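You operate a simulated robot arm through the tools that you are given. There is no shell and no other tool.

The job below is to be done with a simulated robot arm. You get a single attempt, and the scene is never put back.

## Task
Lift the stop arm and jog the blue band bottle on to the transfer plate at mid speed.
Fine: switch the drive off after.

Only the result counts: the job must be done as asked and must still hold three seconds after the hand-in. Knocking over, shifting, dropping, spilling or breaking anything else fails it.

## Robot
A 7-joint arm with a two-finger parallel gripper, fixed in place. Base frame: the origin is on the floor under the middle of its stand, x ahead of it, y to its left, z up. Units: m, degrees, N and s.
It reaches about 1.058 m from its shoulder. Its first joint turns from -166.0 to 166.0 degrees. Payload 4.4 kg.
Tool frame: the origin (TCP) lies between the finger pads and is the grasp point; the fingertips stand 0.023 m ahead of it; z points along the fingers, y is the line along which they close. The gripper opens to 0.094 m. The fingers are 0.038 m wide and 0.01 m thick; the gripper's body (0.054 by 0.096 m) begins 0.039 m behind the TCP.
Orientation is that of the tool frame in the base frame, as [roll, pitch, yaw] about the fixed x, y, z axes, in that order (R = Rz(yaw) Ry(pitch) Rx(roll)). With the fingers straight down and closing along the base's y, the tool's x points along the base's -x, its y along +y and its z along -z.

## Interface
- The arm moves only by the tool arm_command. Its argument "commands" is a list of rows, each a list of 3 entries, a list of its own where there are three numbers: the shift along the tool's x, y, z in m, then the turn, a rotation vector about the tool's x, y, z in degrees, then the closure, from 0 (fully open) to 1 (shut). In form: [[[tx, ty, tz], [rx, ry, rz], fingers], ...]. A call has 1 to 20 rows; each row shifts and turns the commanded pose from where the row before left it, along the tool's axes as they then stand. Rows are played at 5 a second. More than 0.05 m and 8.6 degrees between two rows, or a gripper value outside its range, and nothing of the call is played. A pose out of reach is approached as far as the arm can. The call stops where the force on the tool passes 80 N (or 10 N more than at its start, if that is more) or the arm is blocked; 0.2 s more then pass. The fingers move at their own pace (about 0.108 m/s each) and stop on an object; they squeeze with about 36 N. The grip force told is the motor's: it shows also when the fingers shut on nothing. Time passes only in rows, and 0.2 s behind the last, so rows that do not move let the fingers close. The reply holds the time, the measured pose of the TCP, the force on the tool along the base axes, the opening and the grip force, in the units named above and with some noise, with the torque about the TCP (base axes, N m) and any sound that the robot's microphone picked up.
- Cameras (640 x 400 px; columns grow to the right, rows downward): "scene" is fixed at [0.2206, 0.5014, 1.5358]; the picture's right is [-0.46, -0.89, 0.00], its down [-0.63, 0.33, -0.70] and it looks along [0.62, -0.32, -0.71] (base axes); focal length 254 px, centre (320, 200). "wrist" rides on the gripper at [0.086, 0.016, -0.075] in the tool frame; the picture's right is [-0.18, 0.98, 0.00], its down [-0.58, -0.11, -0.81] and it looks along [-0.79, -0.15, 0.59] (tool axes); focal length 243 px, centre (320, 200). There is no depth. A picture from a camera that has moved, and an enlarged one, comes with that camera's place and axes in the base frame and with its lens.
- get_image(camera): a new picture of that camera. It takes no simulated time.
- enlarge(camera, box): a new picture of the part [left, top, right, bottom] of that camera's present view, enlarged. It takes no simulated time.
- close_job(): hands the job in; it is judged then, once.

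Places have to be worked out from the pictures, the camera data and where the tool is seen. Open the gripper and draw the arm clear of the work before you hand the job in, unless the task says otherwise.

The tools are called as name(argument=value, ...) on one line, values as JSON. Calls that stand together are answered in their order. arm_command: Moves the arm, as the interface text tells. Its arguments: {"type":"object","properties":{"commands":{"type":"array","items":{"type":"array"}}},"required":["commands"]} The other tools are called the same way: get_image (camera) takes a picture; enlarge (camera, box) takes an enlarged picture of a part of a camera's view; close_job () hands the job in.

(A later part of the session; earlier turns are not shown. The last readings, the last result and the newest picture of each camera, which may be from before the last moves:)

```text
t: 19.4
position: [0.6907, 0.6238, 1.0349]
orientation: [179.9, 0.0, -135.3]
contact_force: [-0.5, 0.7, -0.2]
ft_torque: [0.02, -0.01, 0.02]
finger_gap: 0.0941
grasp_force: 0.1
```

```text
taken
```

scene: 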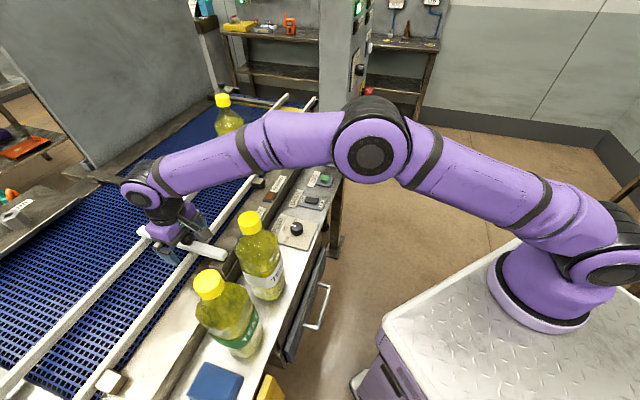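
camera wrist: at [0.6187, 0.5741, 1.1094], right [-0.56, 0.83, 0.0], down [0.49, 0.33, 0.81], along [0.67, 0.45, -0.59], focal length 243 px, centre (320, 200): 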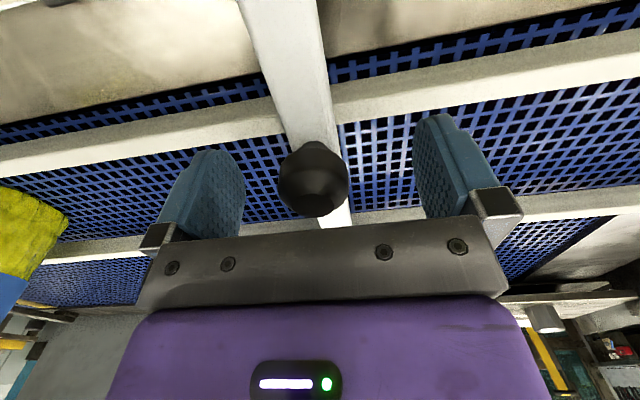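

The knob sits at (314, 180) in the wrist view, right at the TCP projection. I close on it.

arm_command(commands=[[[0, -0.002, 0], [0, 0, 0], 1], [[0, 0, 0], [0, 0, 0], 1], [[0, 0, 0], [0, 0, 0], 1], [[0, 0, 0], [0, 0, 0], 1]])

get_image(camera="wrist")

```text
t: 20.4
position: [0.6925, 0.6208, 1.0361]
orientation: [180.0, 0.0, -135.2]
contact_force: [1.0, -2.3, -1.3]
ft_torque: [0.04, -0.01, -0.01]
finger_gap: 0.0312
grasp_force: 44.9
```

```text
taken
camera wrist: at [0.6203, 0.5726, 1.1095], right [-0.56, 0.83, 0.0], down [0.49, 0.33, 0.81], along [0.67, 0.45, -0.59], focal length 243 px, centre (320, 200)
```

wrist: 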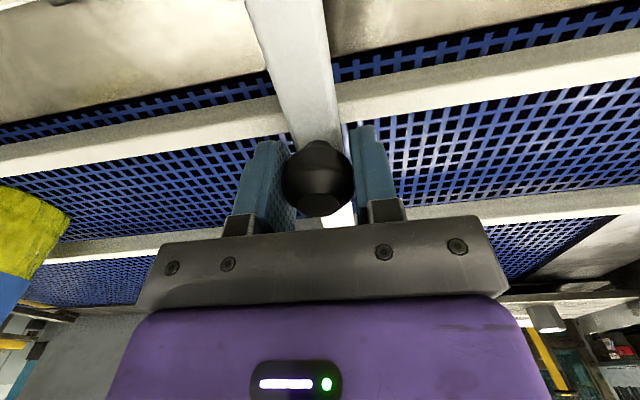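

The knob is gripped at 31 mm. I lift a first 10° along the estimated arc and watch the forces.

arm_command(commands=[[[0.0029, 0, -0.0076], [0, 0, 0], 1], [[0.0035, 0, -0.0072], [0, 0, 0], 1]])

get_image(camera="wrist")

enlarge(camera="scene", box=[120, 160, 260, 290])

```text
t: 21.0
position: [0.6875, 0.6181, 1.0499]
orientation: [-180.0, -0.1, -135.1]
contact_force: [1.9, 3.1, -13.7]
ft_torque: [0.86, -0.61, 0.09]
finger_gap: 0.0317
grasp_force: 44.7
```

```text
taken
camera wrist: at [0.6156, 0.5678, 1.1246], right [-0.56, 0.83, 0.0], down [0.49, 0.33, 0.81], along [0.67, 0.45, -0.59], focal length 243 px, centre (320, 200)
```

wrist: 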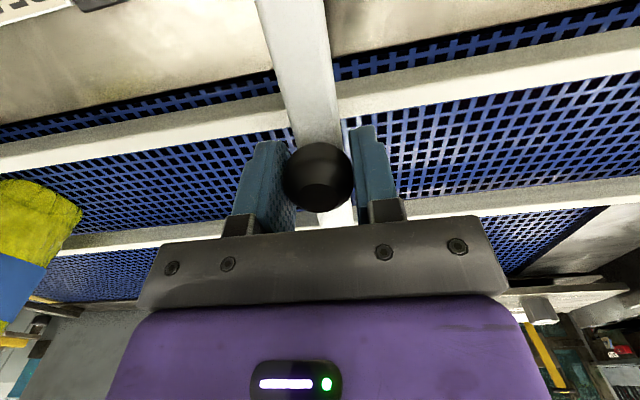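

```text
3.08 times, centred on (190, 225) of scene
camera zoom: at [0.2206, 0.5014, 1.5358], right [-0.46, -0.89, 0.0], down [-0.63, 0.33, -0.7], along [0.62, -0.32, -0.71], focal length 780 px, centre (720, 123)
```

zoom: 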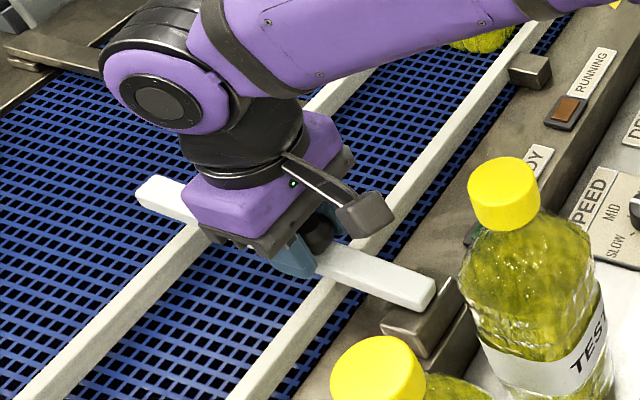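

The arm is rising smoothly and the knob pivots in the pads. I continue to about 30°.

arm_command(commands=[[[0.0041, 0, -0.007], [0, 0, 0], 1], [[0.0047, 0, -0.0065], [0, 0, 0], 1], [[0.0053, 0, -0.0062], [0, 0, 0], 1], [[0.0058, 0, -0.0056], [0, 0, 0], 1]])

get_image(camera="wrist")

enlarge(camera="scene", box=[120, 160, 260, 290])

```text
t: 22.0
position: [0.6742, 0.603, 1.0751]
orientation: [-179.9, 0.0, -135.1]
contact_force: [7.5, 7.2, -8.5]
ft_torque: [0.93, -0.66, 0.16]
finger_gap: 0.0318
grasp_force: 45.4
```

```text
taken
camera wrist: at [0.6027, 0.5549, 1.1495], right [-0.56, 0.83, 0.0], down [0.49, 0.33, 0.81], along [0.67, 0.45, -0.59], focal length 243 px, centre (320, 200)
```

wrist: 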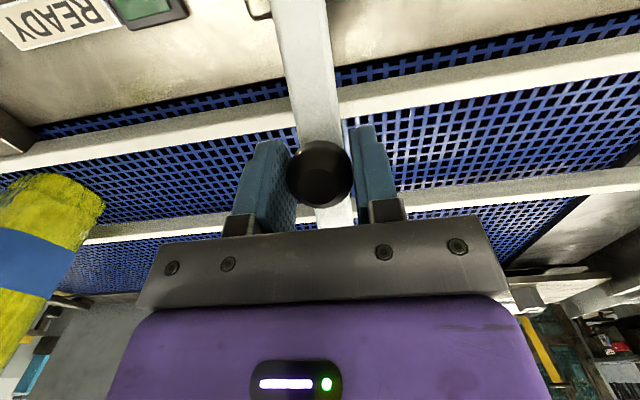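

```text
3.08 times, centred on (190, 225) of scene
camera zoom: at [0.2206, 0.5014, 1.5358], right [-0.46, -0.89, 0.0], down [-0.63, 0.33, -0.7], along [0.62, -0.32, -0.71], focal length 780 px, centre (720, 123)
```

zoom: 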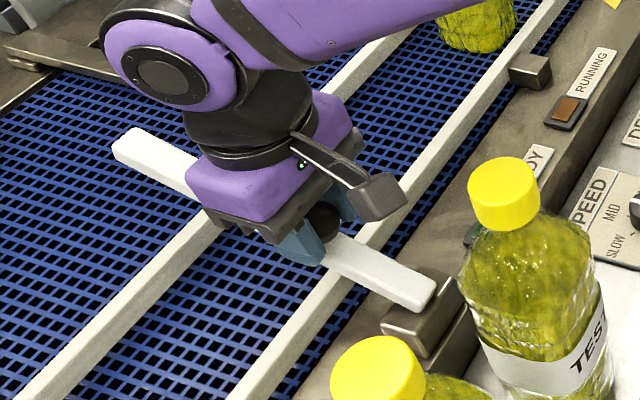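

The force is purely tangential at about 13 N, so my hinge estimate is good. At this modest angle I test whether the arm holds itself by easing the fingers open a little around the knob.

arm_command(commands=[[[0, 0, 0], [0, 0, 0], 0.5], [[0, 0, 0], [0, 0, 0], 0.5], [[0, 0, 0], [0, 0, 0], 0.5]])

get_image(camera="wrist")

enlarge(camera="scene", box=[120, 160, 260, 290])

```text
t: 22.8
position: [0.6744, 0.6038, 1.0753]
orientation: [-180.0, 0.0, -135.2]
contact_force: [0.2, 0.5, 0.5]
ft_torque: [0.02, 0.04, -0.02]
finger_gap: 0.0472
grasp_force: 0.0
```

```text
taken
camera wrist: at [0.6023, 0.5542, 1.1498], right [-0.56, 0.83, 0.0], down [0.49, 0.33, 0.81], along [0.67, 0.45, -0.59], focal length 243 px, centre (320, 200)
```

wrist: 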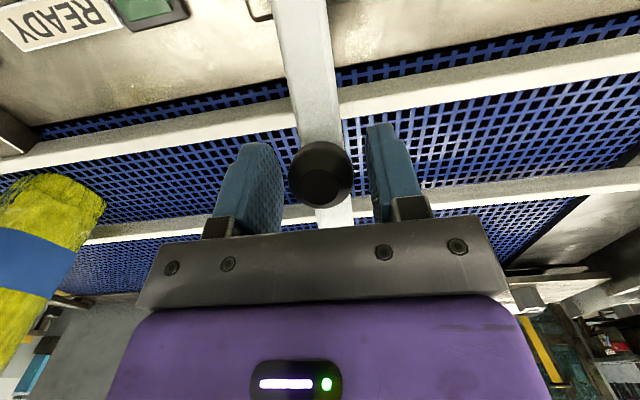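

```text
3.08 times, centred on (190, 225) of scene
camera zoom: at [0.2206, 0.5014, 1.5358], right [-0.46, -0.89, 0.0], down [-0.63, 0.33, -0.7], along [0.62, -0.32, -0.71], focal length 780 px, centre (720, 123)
```

zoom: 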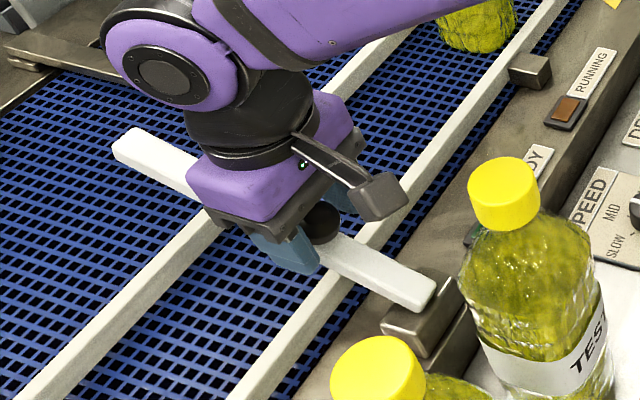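

The arm stays where I leave it, held by friction. I regrip and continue the arc to about 45°, adding a slight lean so the camera stays away from the white-band bottle's cap.

arm_command(commands=[[[0, 0, 0], [0, 0, 0], 1], [[0, 0, 0], [0, 0, 0], 1], [[0.0062, 0, -0.0052], [0, 1.2, 0], 1], [[0.0068, 0, -0.0044], [0, 1.2, 0], 1], [[0.0073, 0, -0.0036], [0, 1.2, 0], 1]])

enlarge(camera="scene", box=[100, 140, 280, 300])

get_image(camera="wrist")

```text
t: 24.0
position: [0.6611, 0.59, 1.0901]
orientation: [-180.0, -3.5, -135.2]
contact_force: [10.2, 11.2, -3.7]
ft_torque: [1.0, -0.73, 0.1]
finger_gap: 0.0317
grasp_force: 44.3
```

```text
2.50 times, centred on (190, 220) of scene
camera zoom: at [0.2206, 0.5014, 1.5358], right [-0.46, -0.89, 0.0], down [-0.63, 0.33, -0.7], along [0.62, -0.32, -0.71], focal length 634 px, centre (645, 150)
```

zoom: 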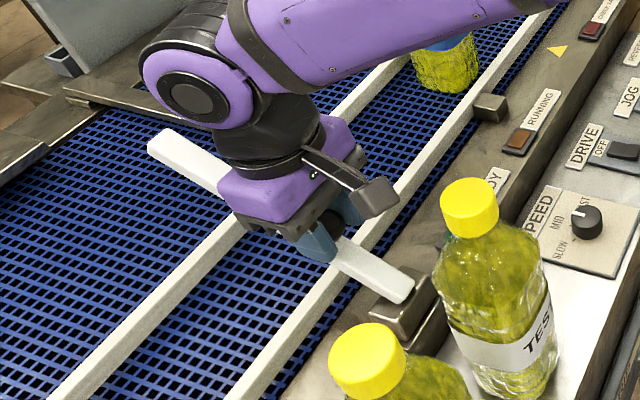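

```text
taken
camera wrist: at [0.5922, 0.5445, 1.1692], right [-0.56, 0.83, -0.01], down [0.52, 0.37, 0.77], along [0.64, 0.43, -0.64], focal length 243 px, centre (320, 200)
```

wrist: 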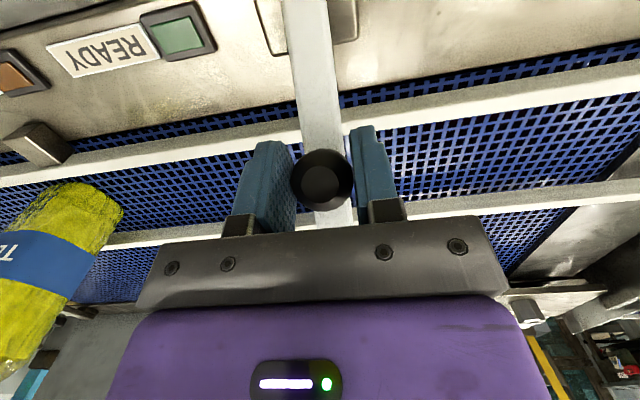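

Forces stay tangential. I continue to about 60° and then check the clearance between gripper body, bar and cap.

arm_command(commands=[[[0.0075, 0, -0.0028], [0, 1.2, 0], 1], [[0.0079, 0, -0.002], [0, 1.2, 0], 1], [[0.008, 0, -0.0012], [0, 1.2, 0], 1]])

enlarge(camera="scene", box=[100, 140, 280, 300])

get_image(camera="wrist")

```text
t: 24.8
position: [0.6428, 0.5717, 1.0977]
orientation: [-180.0, -7.2, -135.0]
contact_force: [12.1, 12.5, 5.5]
ft_torque: [1.04, -0.81, 0.16]
finger_gap: 0.0317
grasp_force: 45.3
```

```text
2.50 times, centred on (190, 220) of scene
camera zoom: at [0.2206, 0.5014, 1.5358], right [-0.46, -0.89, 0.0], down [-0.63, 0.33, -0.7], along [0.62, -0.32, -0.71], focal length 634 px, centre (645, 150)
```

zoom: 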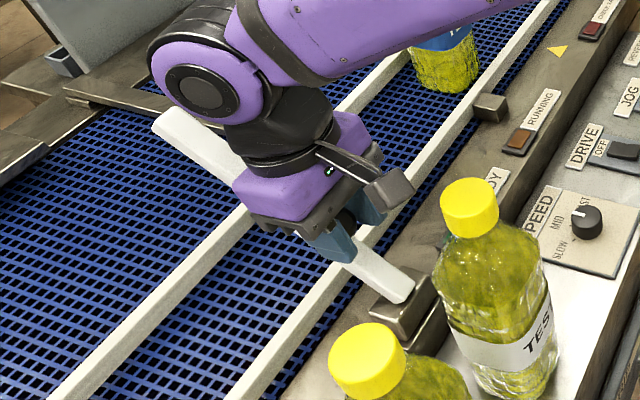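

```text
taken
camera wrist: at [0.5794, 0.5316, 1.1827], right [-0.56, 0.83, -0.02], down [0.56, 0.4, 0.73], along [0.61, 0.4, -0.69], focal length 243 px, centre (320, 200)
```

wrist: 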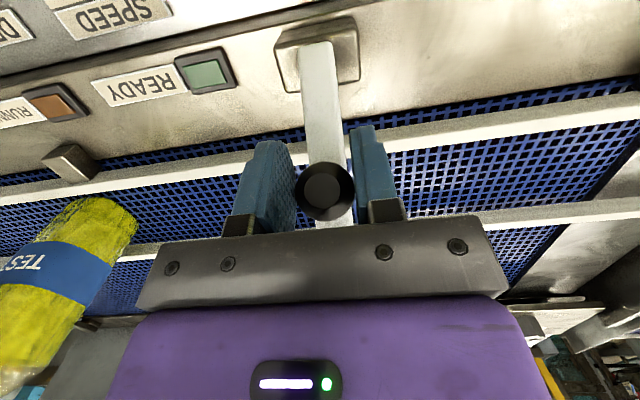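

The arm is at about 60°. I release the knob and back straight out along the tool axis to above the arm's free end.

arm_command(commands=[[[0, 0, 0], [0, 0, 0], 0], [[0, 0, 0], [0, 0, 0], 0], [[0, 0, -0.02], [0, 0, 0], 0], [[0, 0, -0.04], [0, 0, 0], 0], [[0, 0, -0.05], [0, 0, 0], 0], [[0, 0, -0.05], [0, 0, 0], 0], [[0, 0, -0.04], [0, 0, 0], 0]])

get_image(camera="wrist")

get_image(camera="scene")

```text
t: 26.4
position: [0.6586, 0.5927, 1.2969]
orientation: [180.0, -7.3, -135.0]
contact_force: [0.0, -0.9, -0.2]
ft_torque: [0.0, -0.02, -0.01]
finger_gap: 0.0943
grasp_force: 0.1
```

```text
taken
camera wrist: at [0.5942, 0.5501, 1.3814], right [-0.56, 0.83, -0.02], down [0.56, 0.4, 0.73], along [0.61, 0.4, -0.69], focal length 243 px, centre (320, 200)
```

wrist: 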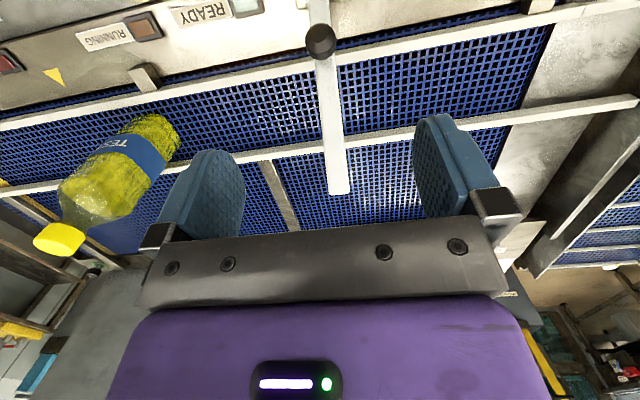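

```text
taken
```

scene: 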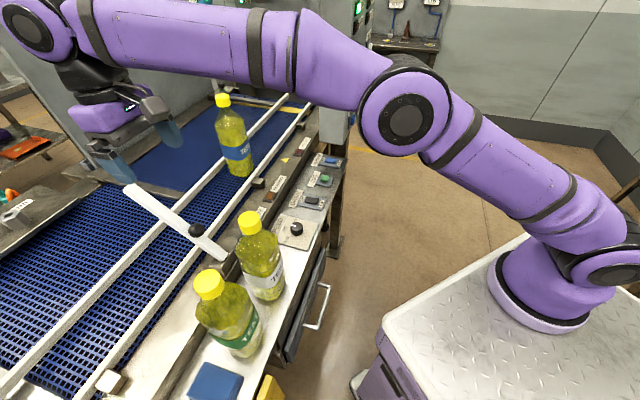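

The arm is holding at roughly 45–50° with its free end at about w = 1.008 m (distance across the belt), z = 1.173. I'll close the fingers, pass over the free end, come down beyond it and push it upright from the far side.

arm_command(commands=[[[0, -0.003, 0], [0, 0, 0], 1], [[-0.0459, 0, -0.0058], [0, 0, 0], 1], [[-0.0459, 0, -0.0058], [0, 0, 0], 1], [[-0.0459, 0, -0.0058], [0, 0, 0], 1], [[-0.0459, 0, -0.0058], [0, 0, 0], 1], [[0, 0, 0], [0, 0, 0], 1]])

get_image(camera="wrist")

get_image(camera="scene")

```text
t: 27.8
position: [0.6803, 0.5993, 1.2828]
orientation: [-180.0, -7.2, -135.2]
contact_force: [0.8, 0.3, -0.1]
ft_torque: [0.01, 0.0, -0.01]
finger_gap: 0.0
grasp_force: 35.9
out of reach, approached as far as the arm can: row 2, 3, 4, 5
```

```text
taken
camera wrist: at [0.6155, 0.5566, 1.369], right [-0.56, 0.83, -0.02], down [0.56, 0.4, 0.73], along [0.61, 0.4, -0.69], focal length 243 px, centre (320, 200)
```

wrist: 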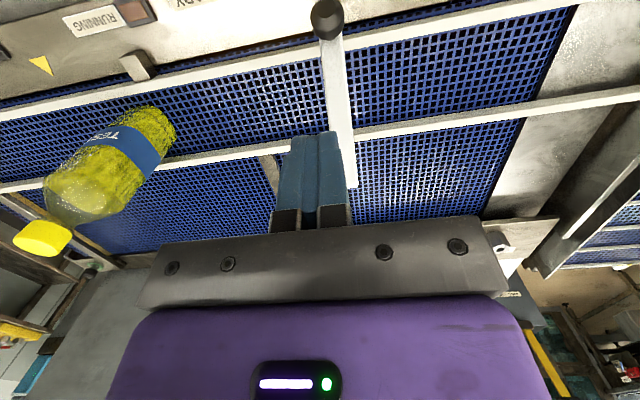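

```text
taken
```

scene: 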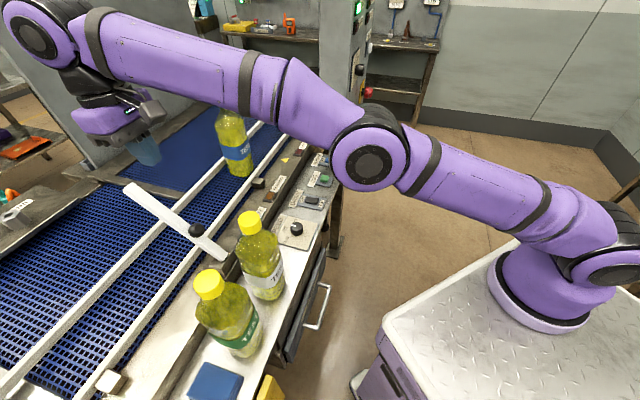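

Reach stops me at w ≈ 0.905 at this height. A better way is to open the fingers across the belt direction and let the far finger catch the arm's end, which needs less reach. I take enlarged views to measure the arm's angle precisely first.

enlarge(camera="scene", box=[110, 170, 250, 270])

enlarge(camera="wrist", box=[270, 0, 410, 200])

```text
4.00 times, centred on (180, 220) of scene
camera zoom: at [0.2206, 0.5014, 1.5358], right [-0.46, -0.89, 0.0], down [-0.63, 0.33, -0.7], along [0.62, -0.32, -0.71], focal length 1015 px, centre (880, 120)
```

zoom: 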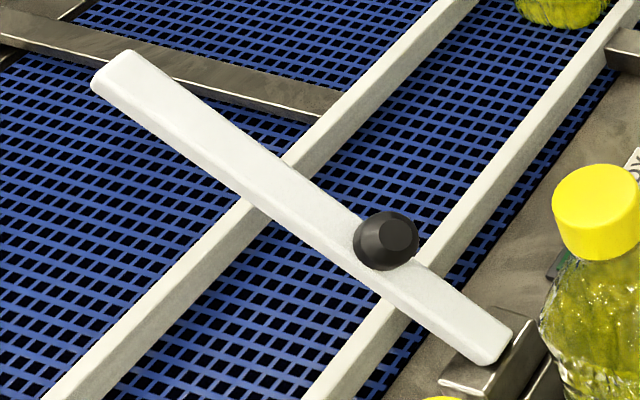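

```text
2.00 times, centred on (340, 100) of wrist
camera zoom: at [0.6155, 0.5566, 1.369], right [-0.56, 0.83, -0.02], down [0.56, 0.4, 0.73], along [0.61, 0.4, -0.69], focal length 485 px, centre (280, 400)
```

zoom: 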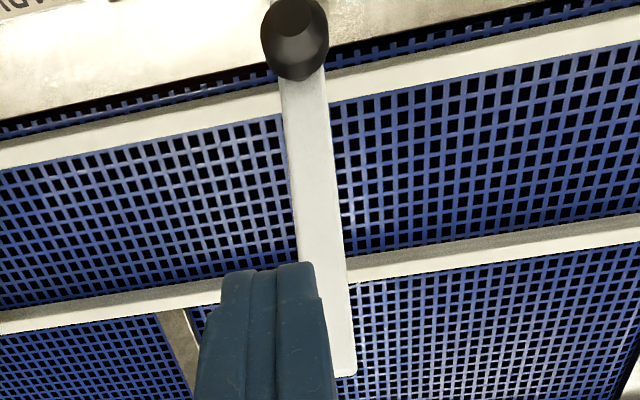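

The free end is at about w 1.0215, z 1.167, so the arm stands at about 40°. I first straighten the tool, pull back a little to see how the commanded pose behaves after the out-of-reach rows, and open the fingers.

arm_command(commands=[[[0.02, 0, 0], [0, -3.6, 0], 0], [[0, 0, 0], [0, -3.6, 0], 0], [[0, 0, 0], [0, 0, 0], 0]])

```text
t: 28.6
position: [0.6658, 0.5845, 1.287]
orientation: [180.0, 0.1, -135.2]
contact_force: [-0.5, 0.3, 0.1]
ft_torque: [-0.02, 0.02, 0.01]
finger_gap: 0.094
grasp_force: 0.1
```

The commanded pose was clamped to the reached one, so control is clean. I turn 90° so the fingers open across the belt (yaw 135°), staying well above the arm's end.

arm_command(commands=[[[0, 0, 0], [0, 0, 8.16], 0], [[0, 0, 0], [0, 0, 8.16], 0], [[0, 0, 0], [0, 0, 8.16], 0], [[0, 0, 0], [0, 0, 8.16], 0], [[0, 0, 0], [0, 0, 8.16], 0], [[0, 0, 0], [0, 0, 8.16], 0], [[0, 0, 0], [0, 0, 8.16], 0], [[0, 0, 0], [0, 0, 8.16], 0], [[0, 0, 0], [0, 0, 8.16], 0], [[0, 0, 0], [0, 0, 8.16], 0], [[0, 0, 0], [0, 0, 8.2], 0], [[0, 0, 0], [0, 0, 0], 0]])

get_image(camera="wrist")

get_image(camera="scene")

```text
t: 31.2
position: [0.6666, 0.5851, 1.2854]
orientation: [-180.0, 0.0, 134.9]
contact_force: [-0.2, 0.3, 0.1]
ft_torque: [-0.01, -0.02, -0.06]
finger_gap: 0.094
grasp_force: 0.1
```

```text
taken
camera wrist: at [0.6174, 0.6583, 1.3609], right [0.83, 0.56, 0.0], down [0.33, -0.49, 0.81], along [0.45, -0.67, -0.59], focal length 243 px, centre (320, 200)
```

wrist: 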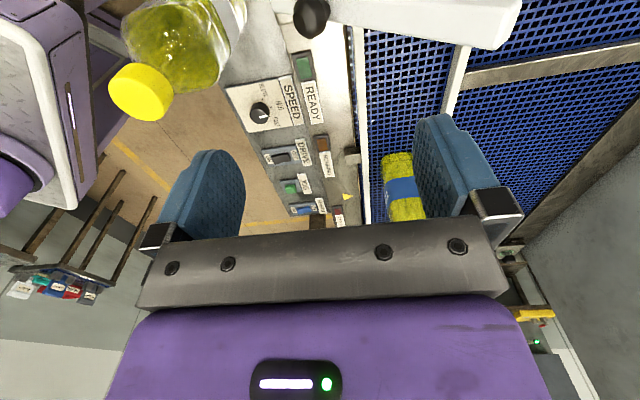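

```text
taken
```

scene: 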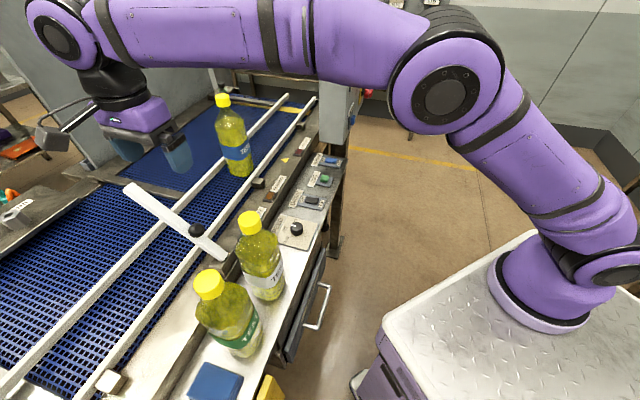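

The fingers now open across the belt. I lean the tool outwards by 12° to gain reach and move to just above and beyond the arm's free end.

arm_command(commands=[[[0, 0, 0], [-6, 0, 0], 0], [[0, 0, 0], [-6, 0, 0], 0], [[0.0015, 0.0283, 0.0336], [0, 0, 0], 0], [[0.0015, 0.0283, 0.0336], [0, 0, 0], 0], [[0.0016, 0.0283, 0.0336], [0, 0, 0], 0], [[0, 0, 0], [0, 0, 0], 0]])

get_image(camera="wrist")

get_image(camera="scene")

```text
t: 32.6
position: [0.7344, 0.6612, 1.2028]
orientation: [168.1, 0.0, 135.0]
contact_force: [-0.4, 0.2, -0.6]
ft_torque: [-0.02, -0.02, 0.01]
finger_gap: 0.0939
grasp_force: 0.1
```

```text
taken
camera wrist: at [0.675, 0.7228, 1.2789], right [0.81, 0.55, 0.2], down [0.22, -0.6, 0.77], along [0.54, -0.58, -0.61], focal length 243 px, centre (320, 200)
```

wrist: 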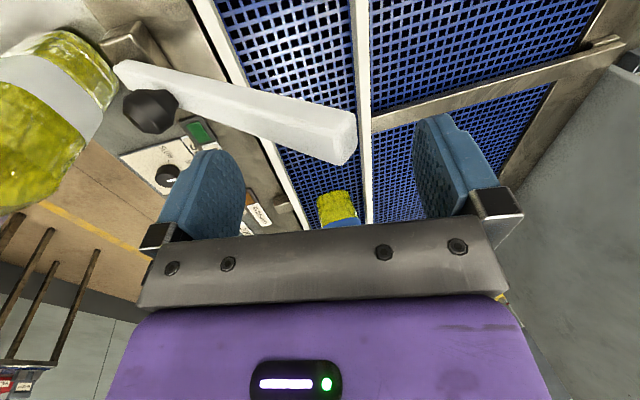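

```text
taken
```

scene: 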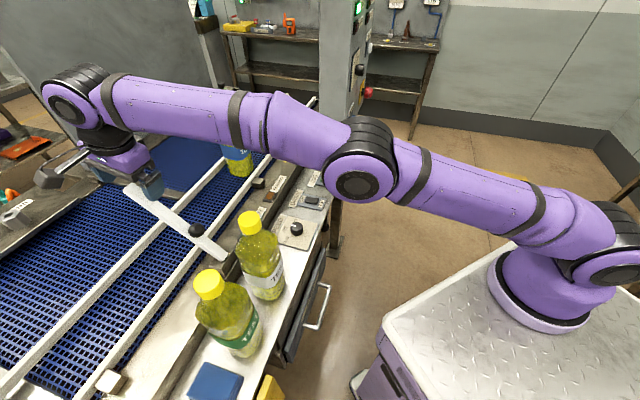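

Reached as commanded, and the far finger is about 2 cm beyond the arm's end with clearance all round. I lower so the far finger hangs behind the end.

arm_command(commands=[[[0, -0.0048, 0.0225], [0, 0, 0], 0], [[0, -0.0038, 0.0175], [0, 0, 0], 0], [[0, 0, 0], [0, 0, 0], 0]])

get_image(camera="wrist")

enlarge(camera="scene", box=[60, 120, 260, 270])

```text
t: 33.4
position: [0.736, 0.6629, 1.1643]
orientation: [167.9, 0.0, 135.1]
contact_force: [-0.4, 0.3, 0.0]
ft_torque: [-0.03, -0.01, 0.0]
finger_gap: 0.094
grasp_force: 0.1
```

```text
taken
camera wrist: at [0.6751, 0.7236, 1.2407], right [0.81, 0.55, 0.2], down [0.22, -0.61, 0.77], along [0.55, -0.58, -0.61], focal length 243 px, centre (320, 200)
```

wrist: 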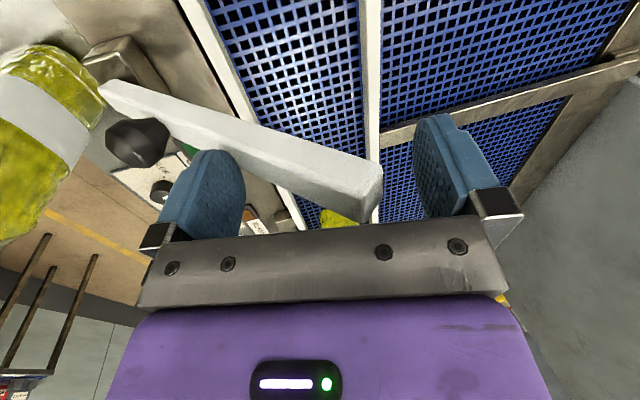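

```text
2.67 times, centred on (160, 195) of scene
camera zoom: at [0.2206, 0.5014, 1.5358], right [-0.46, -0.89, 0.0], down [-0.63, 0.33, -0.7], along [0.62, -0.32, -0.71], focal length 676 px, centre (747, 213)
```

zoom: 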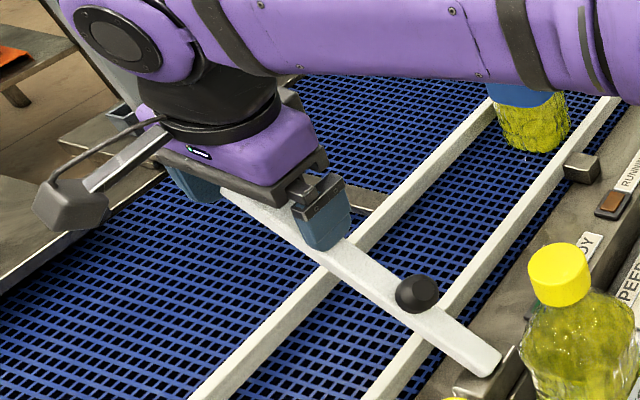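

The far finger is behind the arm's end with about 1.5 cm of slack. I draw towards the hinge along the arc, starting with the first third.

arm_command(commands=[[[0, -0.0109, -0.0045], [0, 0, 0], 0], [[0, -0.007, -0.011], [0, 0, 0], 0], [[0, -0.007, -0.011], [0, 0, 0], 0], [[0, -0.0082, -0.0102], [0, 0, 0], 0], [[0, -0.0082, -0.0102], [0, 0, 0], 0]])

get_image(camera="wrist")

enlarge(camera="scene", box=[60, 120, 260, 270])

```text
t: 34.6
position: [0.7005, 0.6264, 1.2019]
orientation: [168.1, 0.0, 135.0]
contact_force: [0.9, 0.5, 0.3]
ft_torque: [0.0, 0.02, 0.0]
finger_gap: 0.0939
grasp_force: 0.0
```

```text
taken
camera wrist: at [0.6407, 0.6884, 1.2775], right [0.81, 0.55, 0.2], down [0.22, -0.6, 0.77], along [0.54, -0.58, -0.61], focal length 243 px, centre (320, 200)
```

wrist: 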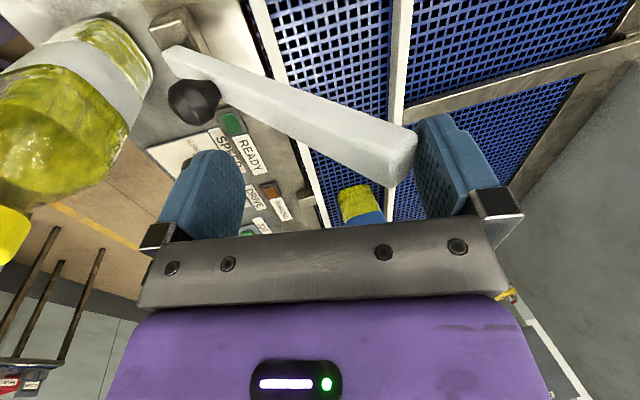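

```text
2.67 times, centred on (160, 195) of scene
camera zoom: at [0.2206, 0.5014, 1.5358], right [-0.46, -0.89, 0.0], down [-0.63, 0.33, -0.7], along [0.62, -0.32, -0.71], focal length 676 px, centre (747, 213)
```

zoom: 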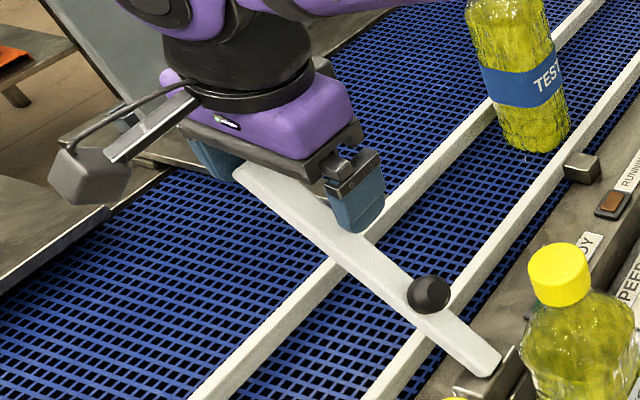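

The arm has started to rise with the finger, with low force. I continue through the next part of the arc.

arm_command(commands=[[[0, -0.0092, -0.0093], [0, 0, 0], 0], [[0, -0.0092, -0.0093], [0, 0, 0], 0], [[0, -0.0101, -0.0083], [0, 0, 0], 0], [[0, -0.0101, -0.0083], [0, 0, 0], 0]])

get_image(camera="wrist")

enlarge(camera="scene", box=[60, 120, 260, 270])

```text
t: 35.6
position: [0.6697, 0.594, 1.2253]
orientation: [168.1, 0.1, 135.1]
contact_force: [0.1, -1.0, 0.3]
ft_torque: [-0.01, -0.02, 0.01]
finger_gap: 0.0941
grasp_force: 0.1
```

```text
taken
camera wrist: at [0.6091, 0.6561, 1.3032], right [0.81, 0.55, 0.2], down [0.22, -0.6, 0.77], along [0.54, -0.58, -0.61], focal length 243 px, centre (320, 200)
```

wrist: 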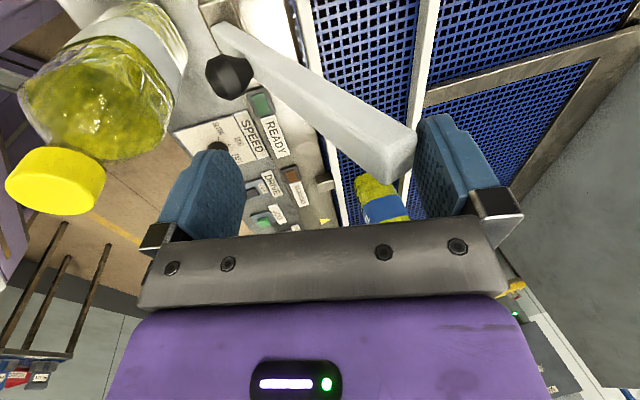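

```text
2.67 times, centred on (160, 195) of scene
camera zoom: at [0.2206, 0.5014, 1.5358], right [-0.46, -0.89, 0.0], down [-0.63, 0.33, -0.7], along [0.62, -0.32, -0.71], focal length 676 px, centre (747, 213)
```

zoom: 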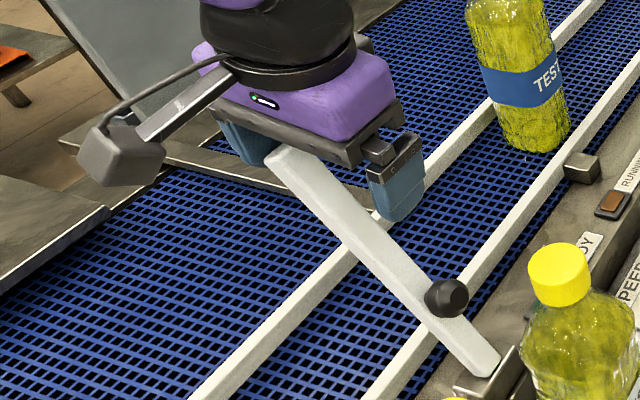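

arm_command(commands=[[[0, -0.011, -0.0072], [0, 0, 0], 0], [[0, -0.011, -0.0072], [0, 0, 0], 0], [[0, -0.0116, -0.006], [0, 0, 0], 0], [[0, -0.0116, -0.006], [0, 0, 0], 0]])

get_image(camera="wrist")

enlarge(camera="scene", box=[60, 120, 260, 270])

```text
t: 36.6
position: [0.6349, 0.5595, 1.2458]
orientation: [168.0, 0.0, 135.0]
contact_force: [10.7, 9.8, 1.9]
ft_torque: [0.2, 0.02, -0.02]
finger_gap: 0.094
grasp_force: 0.1
```

```text
taken
camera wrist: at [0.5746, 0.6215, 1.3215], right [0.81, 0.55, 0.21], down [0.22, -0.61, 0.77], along [0.55, -0.58, -0.61], focal length 243 px, centre (320, 200)
```

wrist: 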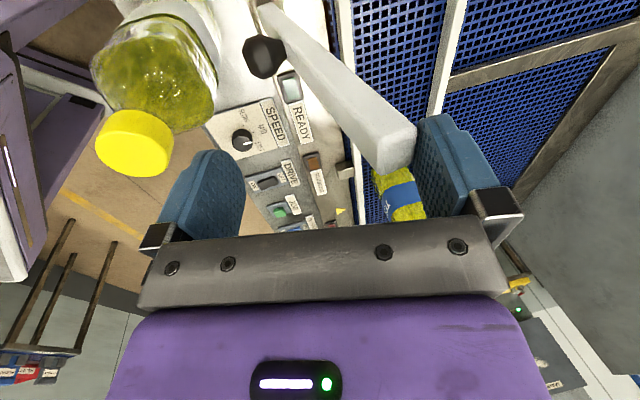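

```text
2.67 times, centred on (160, 195) of scene
camera zoom: at [0.2206, 0.5014, 1.5358], right [-0.46, -0.89, 0.0], down [-0.63, 0.33, -0.7], along [0.62, -0.32, -0.71], focal length 676 px, centre (747, 213)
```

zoom: 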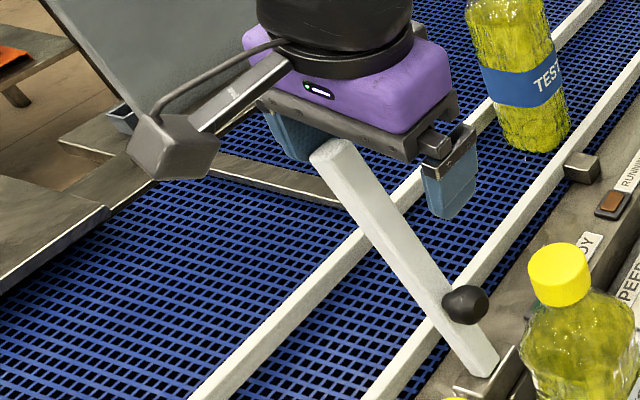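

The force has risen to about 14 N towards +w, and the READY lamp seems to have changed. I enlarge to check the lamp and the arm before pushing further.

enlarge(camera="wrist", box=[220, 40, 360, 230])

enlarge(camera="scene", box=[120, 130, 260, 280])

enlarge(camera="scene", box=[230, 130, 350, 250])

```text
2.11 times, centred on (290, 135) of wrist
camera zoom: at [0.5746, 0.6215, 1.3215], right [0.81, 0.55, 0.21], down [0.22, -0.61, 0.77], along [0.55, -0.58, -0.61], focal length 511 px, centre (383, 337)
```

zoom: 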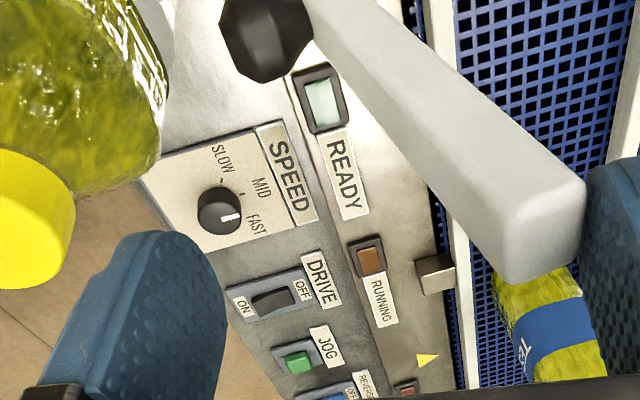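

```text
2.67 times, centred on (190, 205) of scene
camera zoom: at [0.2206, 0.5014, 1.5358], right [-0.46, -0.89, 0.0], down [-0.63, 0.33, -0.7], along [0.62, -0.32, -0.71], focal length 676 px, centre (667, 187)
```

zoom: 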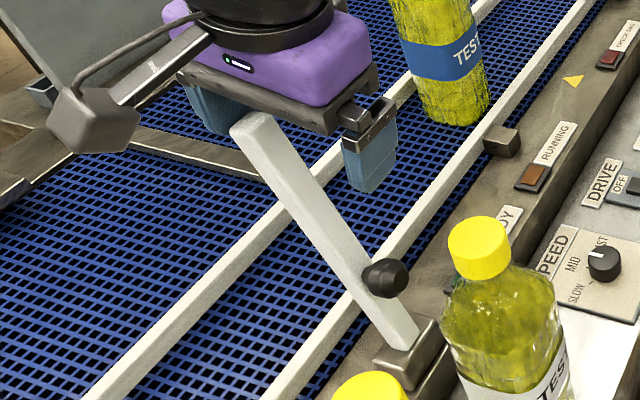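

```text
3.33 times, centred on (290, 190) of scene
camera zoom: at [0.2206, 0.5014, 1.5358], right [-0.46, -0.89, 0.0], down [-0.63, 0.33, -0.7], along [0.62, -0.32, -0.71], focal length 846 px, centre (420, 233)
```

zoom: 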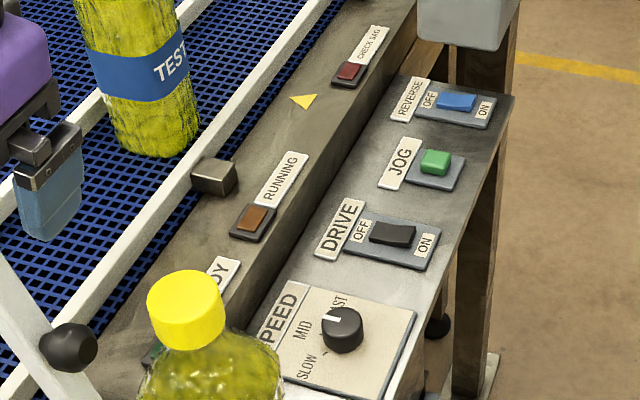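

The lamp is just glare. The arm end is at about w 0.881, z 1.243, so it stands at about 80°. I push a little further and watch whether the force indicates an end stop.

arm_command(commands=[[[0, -0.0061, -0.0024], [0, 0, 0], 0], [[0, -0.0061, -0.0024], [0, 0, 0], 0]])

enlarge(camera="scene", box=[120, 130, 260, 280])

```text
t: 37.2
position: [0.6338, 0.5577, 1.2475]
orientation: [166.8, -0.1, 134.9]
contact_force: [40.7, 53.2, 1.3]
ft_torque: [0.38, -0.04, 0.25]
finger_gap: 0.0944
grasp_force: 0.3
stopped in row 2: the force on the tool passed its limit at 91 N (the readings are from after the stop); the commanded pose is now the measured one
```

```text
2.67 times, centred on (190, 205) of scene
camera zoom: at [0.2206, 0.5014, 1.5358], right [-0.46, -0.89, 0.0], down [-0.63, 0.33, -0.7], along [0.62, -0.32, -0.71], focal length 676 px, centre (667, 187)
```

zoom: 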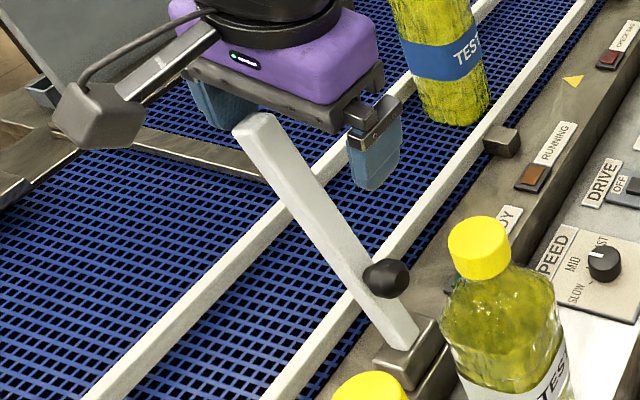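

That is a hard stop: the arm is fully up at about 80°. I back off the finger and rise clear, then check that it stays up.

arm_command(commands=[[[0, 0.0117, 0.0025], [0, 0, 0], 0], [[0, 0.0083, -0.0391], [0, 0, 0], 0], [[0, 0.0083, -0.0391], [0, 0, 0], 0], [[0, 0, 0], [6, 0, 0], 0], [[0, 0, 0], [6, 0, 0], 0], [[0, 0, 0], [0, 0, 0], 0]])

get_image(camera="scene")

get_image(camera="wrist")

```text
t: 38.6
position: [0.6369, 0.5622, 1.3294]
orientation: [179.3, 0.0, 135.0]
contact_force: [0.5, 0.4, -0.5]
ft_torque: [0.01, 0.01, 0.01]
finger_gap: 0.0941
grasp_force: 0.1
```

```text
taken
```

scene: 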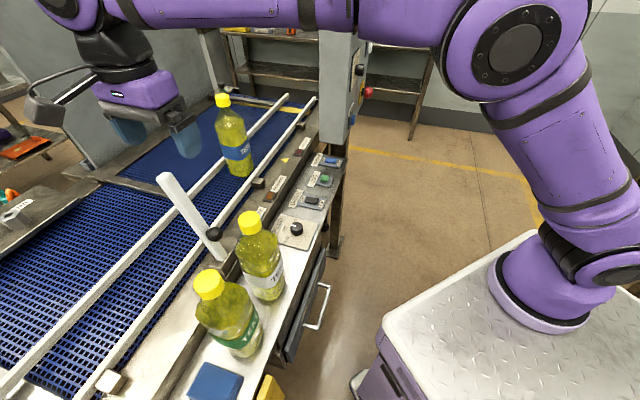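

```text
taken
camera wrist: at [0.5868, 0.6337, 1.404], right [0.83, 0.56, 0.01], down [0.33, -0.5, 0.8], along [0.46, -0.66, -0.59], focal length 243 px, centre (320, 200)
```

wrist: 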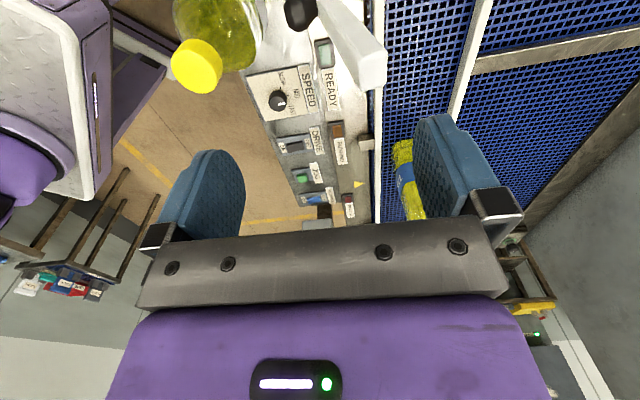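

The arm stays up and nothing else has moved. With yaw 135° the closed fingertips are narrow along the rocker's length, which suits pressing, so I move over the DRIVE switch.

arm_command(commands=[[[-0.0409, -0.016, 0], [0, 0, 0], 1], [[-0.0409, -0.016, 0], [0, 0, 0], 1], [[-0.0409, -0.016, 0], [0, 0, 0], 1], [[-0.0409, -0.016, 0], [0, 0, 0], 1], [[-0.0409, -0.016, 0], [0, 0, 0], 1], [[-0.0409, -0.016, 0], [0, 0, 0], 1], [[-0.0409, -0.016, 0], [0, 0, 0], 1], [[-0.0409, -0.016, 0], [0, 0, 0], 1], [[0, 0, 0.05], [0, 0, 0], 1], [[0, 0, 0.05], [0, 0, 0], 1], [[0, 0, 0.05], [0, 0, 0], 1], [[0, 0, 0.04], [0, 0, 0], 1]])

get_image(camera="wrist")

get_image(camera="scene")

```text
t: 41.2
position: [0.7795, 0.2411, 1.1363]
orientation: [179.2, 0.0, 135.0]
contact_force: [0.0, -0.4, 1.0]
ft_torque: [0.03, 0.01, -0.01]
finger_gap: 0.0
grasp_force: 35.6
```

```text
taken
camera wrist: at [0.7292, 0.3128, 1.2111], right [0.83, 0.56, 0.01], down [0.33, -0.5, 0.8], along [0.46, -0.66, -0.59], focal length 243 px, centre (320, 200)
```

wrist: 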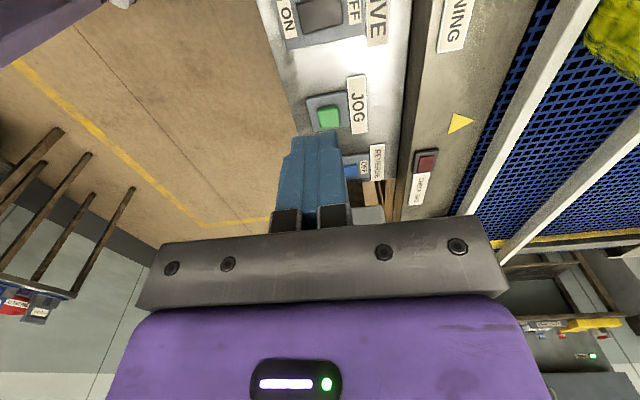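

```text
taken
```

scene: 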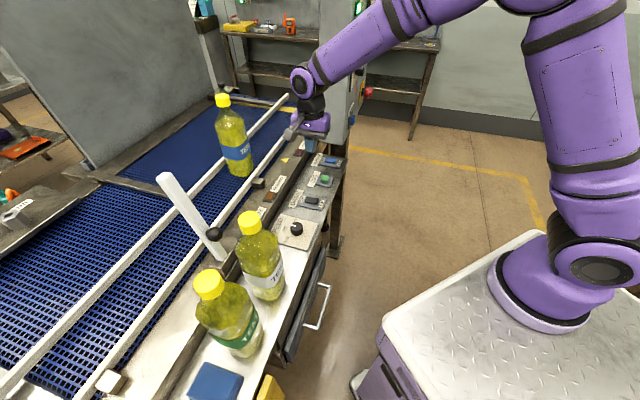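

enlarge(camera="wrist", box=[260, 0, 400, 60])

enlarge(camera="wrist", box=[290, 70, 400, 210])

enlarge(camera="scene", box=[285, 140, 355, 250])

```text
4.57 times, centred on (330, 30) of wrist
camera zoom: at [0.7292, 0.3128, 1.2111], right [0.83, 0.56, 0.01], down [0.33, -0.5, 0.8], along [0.46, -0.66, -0.59], focal length 1109 px, centre (274, 977)
```

zoom: 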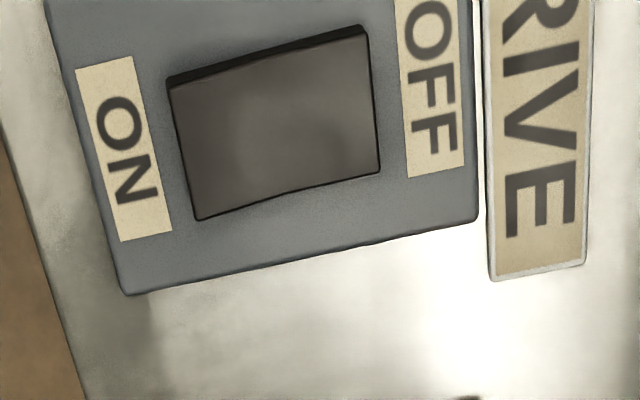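

```text
2.86 times, centred on (345, 140) of wrist
camera zoom: at [0.7292, 0.3128, 1.2111], right [0.83, 0.56, 0.01], down [0.33, -0.5, 0.8], along [0.46, -0.66, -0.59], focal length 693 px, centre (249, 371)
```

zoom: 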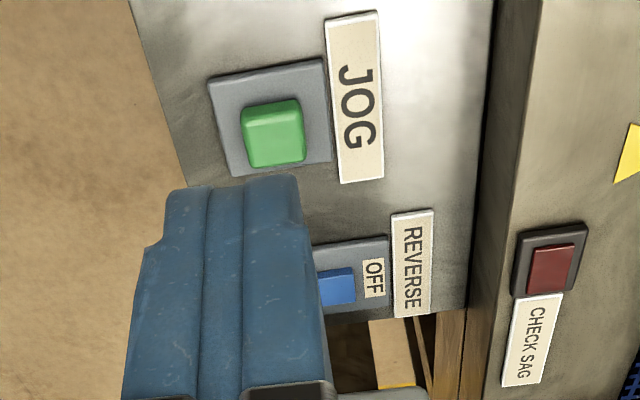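

```text
3.64 times, centred on (320, 195) of scene
camera zoom: at [0.2206, 0.5014, 1.5358], right [-0.46, -0.89, 0.0], down [-0.63, 0.33, -0.7], along [0.62, -0.32, -0.71], focal length 922 px, centre (320, 218)
```

zoom: 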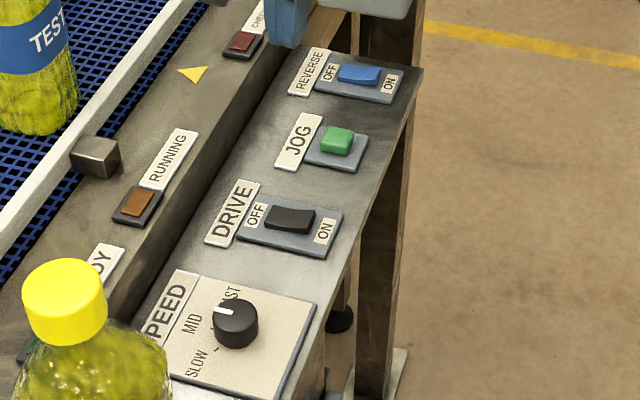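

DRIVE and REVERSE both look OFF. The ON half of the DRIVE rocker is at about w 0.71, u 0.381 (x 0.771, y 0.232), with its top near z 0.91. I correct the small tilt and lower the closed fingertips over the ON half.

arm_command(commands=[[[0, -0.012, 0], [0.8, 0, 0], 1], [[0, 0, 0.05], [0, 0, 0], 1], [[0, 0, 0.05], [0, 0, 0], 1], [[0, 0, 0.045], [0, 0, 0], 1], [[0, 0, 0.03], [0, 0, 0], 1], [[0, 0, 0.014], [0, 0, 0], 1]])

get_image(camera="wrist")

enlarge(camera="scene", box=[270, 140, 360, 240])

```text
t: 42.6
position: [0.7697, 0.2331, 0.9475]
orientation: [-179.9, 0.1, 134.9]
contact_force: [0.2, -0.6, -0.3]
ft_torque: [-0.02, -0.03, -0.04]
finger_gap: 0.0003
grasp_force: 35.8
```

```text
taken
camera wrist: at [0.7215, 0.305, 1.0215], right [0.83, 0.56, 0.0], down [0.33, -0.49, 0.81], along [0.45, -0.67, -0.59], focal length 243 px, centre (320, 200)
```

wrist: 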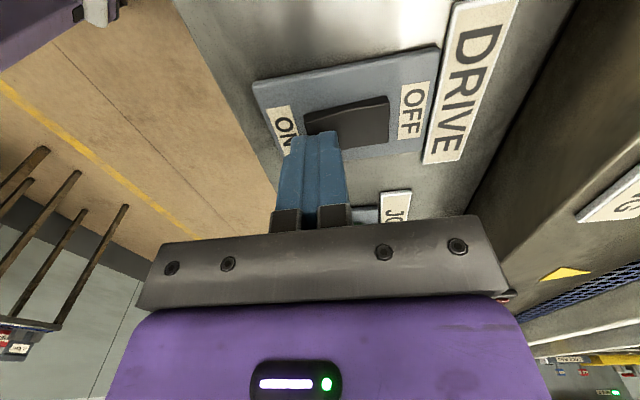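

```text
4.00 times, centred on (315, 190) of scene
camera zoom: at [0.2206, 0.5014, 1.5358], right [-0.46, -0.89, 0.0], down [-0.63, 0.33, -0.7], along [0.62, -0.32, -0.71], focal length 1015 px, centre (340, 240)
```

zoom: 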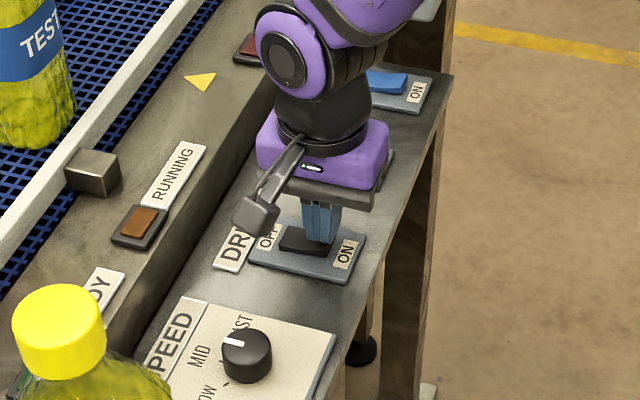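

The fingertips are right over the raised ON end, with no contact yet at tip height about 0.924. I lower in small steps.

arm_command(commands=[[[0, 0, 0.004], [0, 0, 0], 1], [[0, 0, 0.004], [0, 0, 0], 1], [[0, 0, 0.003], [0, 0, 0], 1]])

```text
t: 43.4
position: [0.7692, 0.2325, 0.9379]
orientation: [179.9, 0.0, 134.9]
contact_force: [-6.6, -5.7, 24.7]
ft_torque: [0.06, -0.02, 0.0]
finger_gap: 0.0
grasp_force: 35.3
```

Contact is at 25 N. I press a little further so the rocker clicks over.

arm_command(commands=[[[0, 0, 0.002], [0, 0, 0], 1], [[0, 0, 0.002], [0, 0, 0], 1]])

enlarge(camera="wrist", box=[240, 30, 460, 180])

enlarge(camera="scene", box=[230, 120, 360, 240])

```text
t: 44.1
position: [0.7693, 0.2321, 0.9369]
orientation: [179.8, 0.0, 135.0]
contact_force: [-23.8, -12.6, 36.8]
ft_torque: [-0.08, 0.31, 0.12]
finger_gap: 0.0
grasp_force: 36.4
stopped in row 2: the force on the tool passed its limit at 82 N (the readings are from after the stop); the commanded pose is now the measured one
```

```text
2.67 times, centred on (350, 105) of wrist
camera zoom: at [0.7209, 0.305, 1.0122], right [0.83, 0.56, 0.0], down [0.33, -0.49, 0.81], along [0.46, -0.66, -0.59], focal length 647 px, centre (240, 453)
```

zoom: 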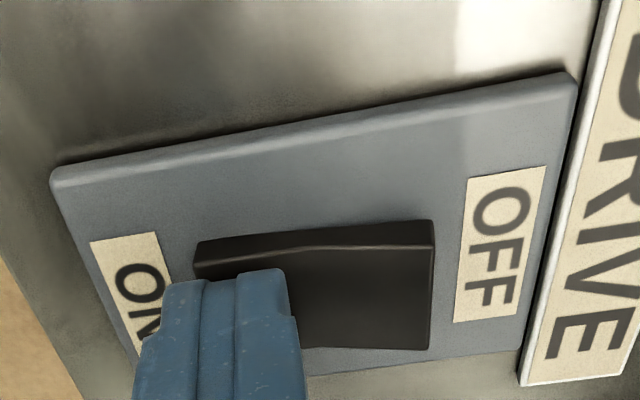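

```text
3.33 times, centred on (295, 180) of scene
camera zoom: at [0.2206, 0.5014, 1.5358], right [-0.46, -0.89, 0.0], down [-0.63, 0.33, -0.7], along [0.62, -0.32, -0.71], focal length 846 px, centre (403, 267)
```

zoom: 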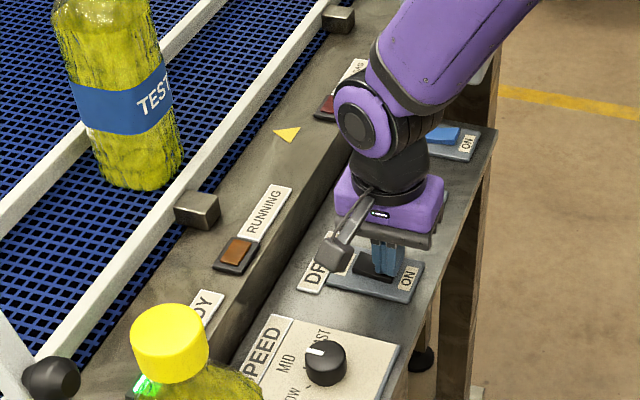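

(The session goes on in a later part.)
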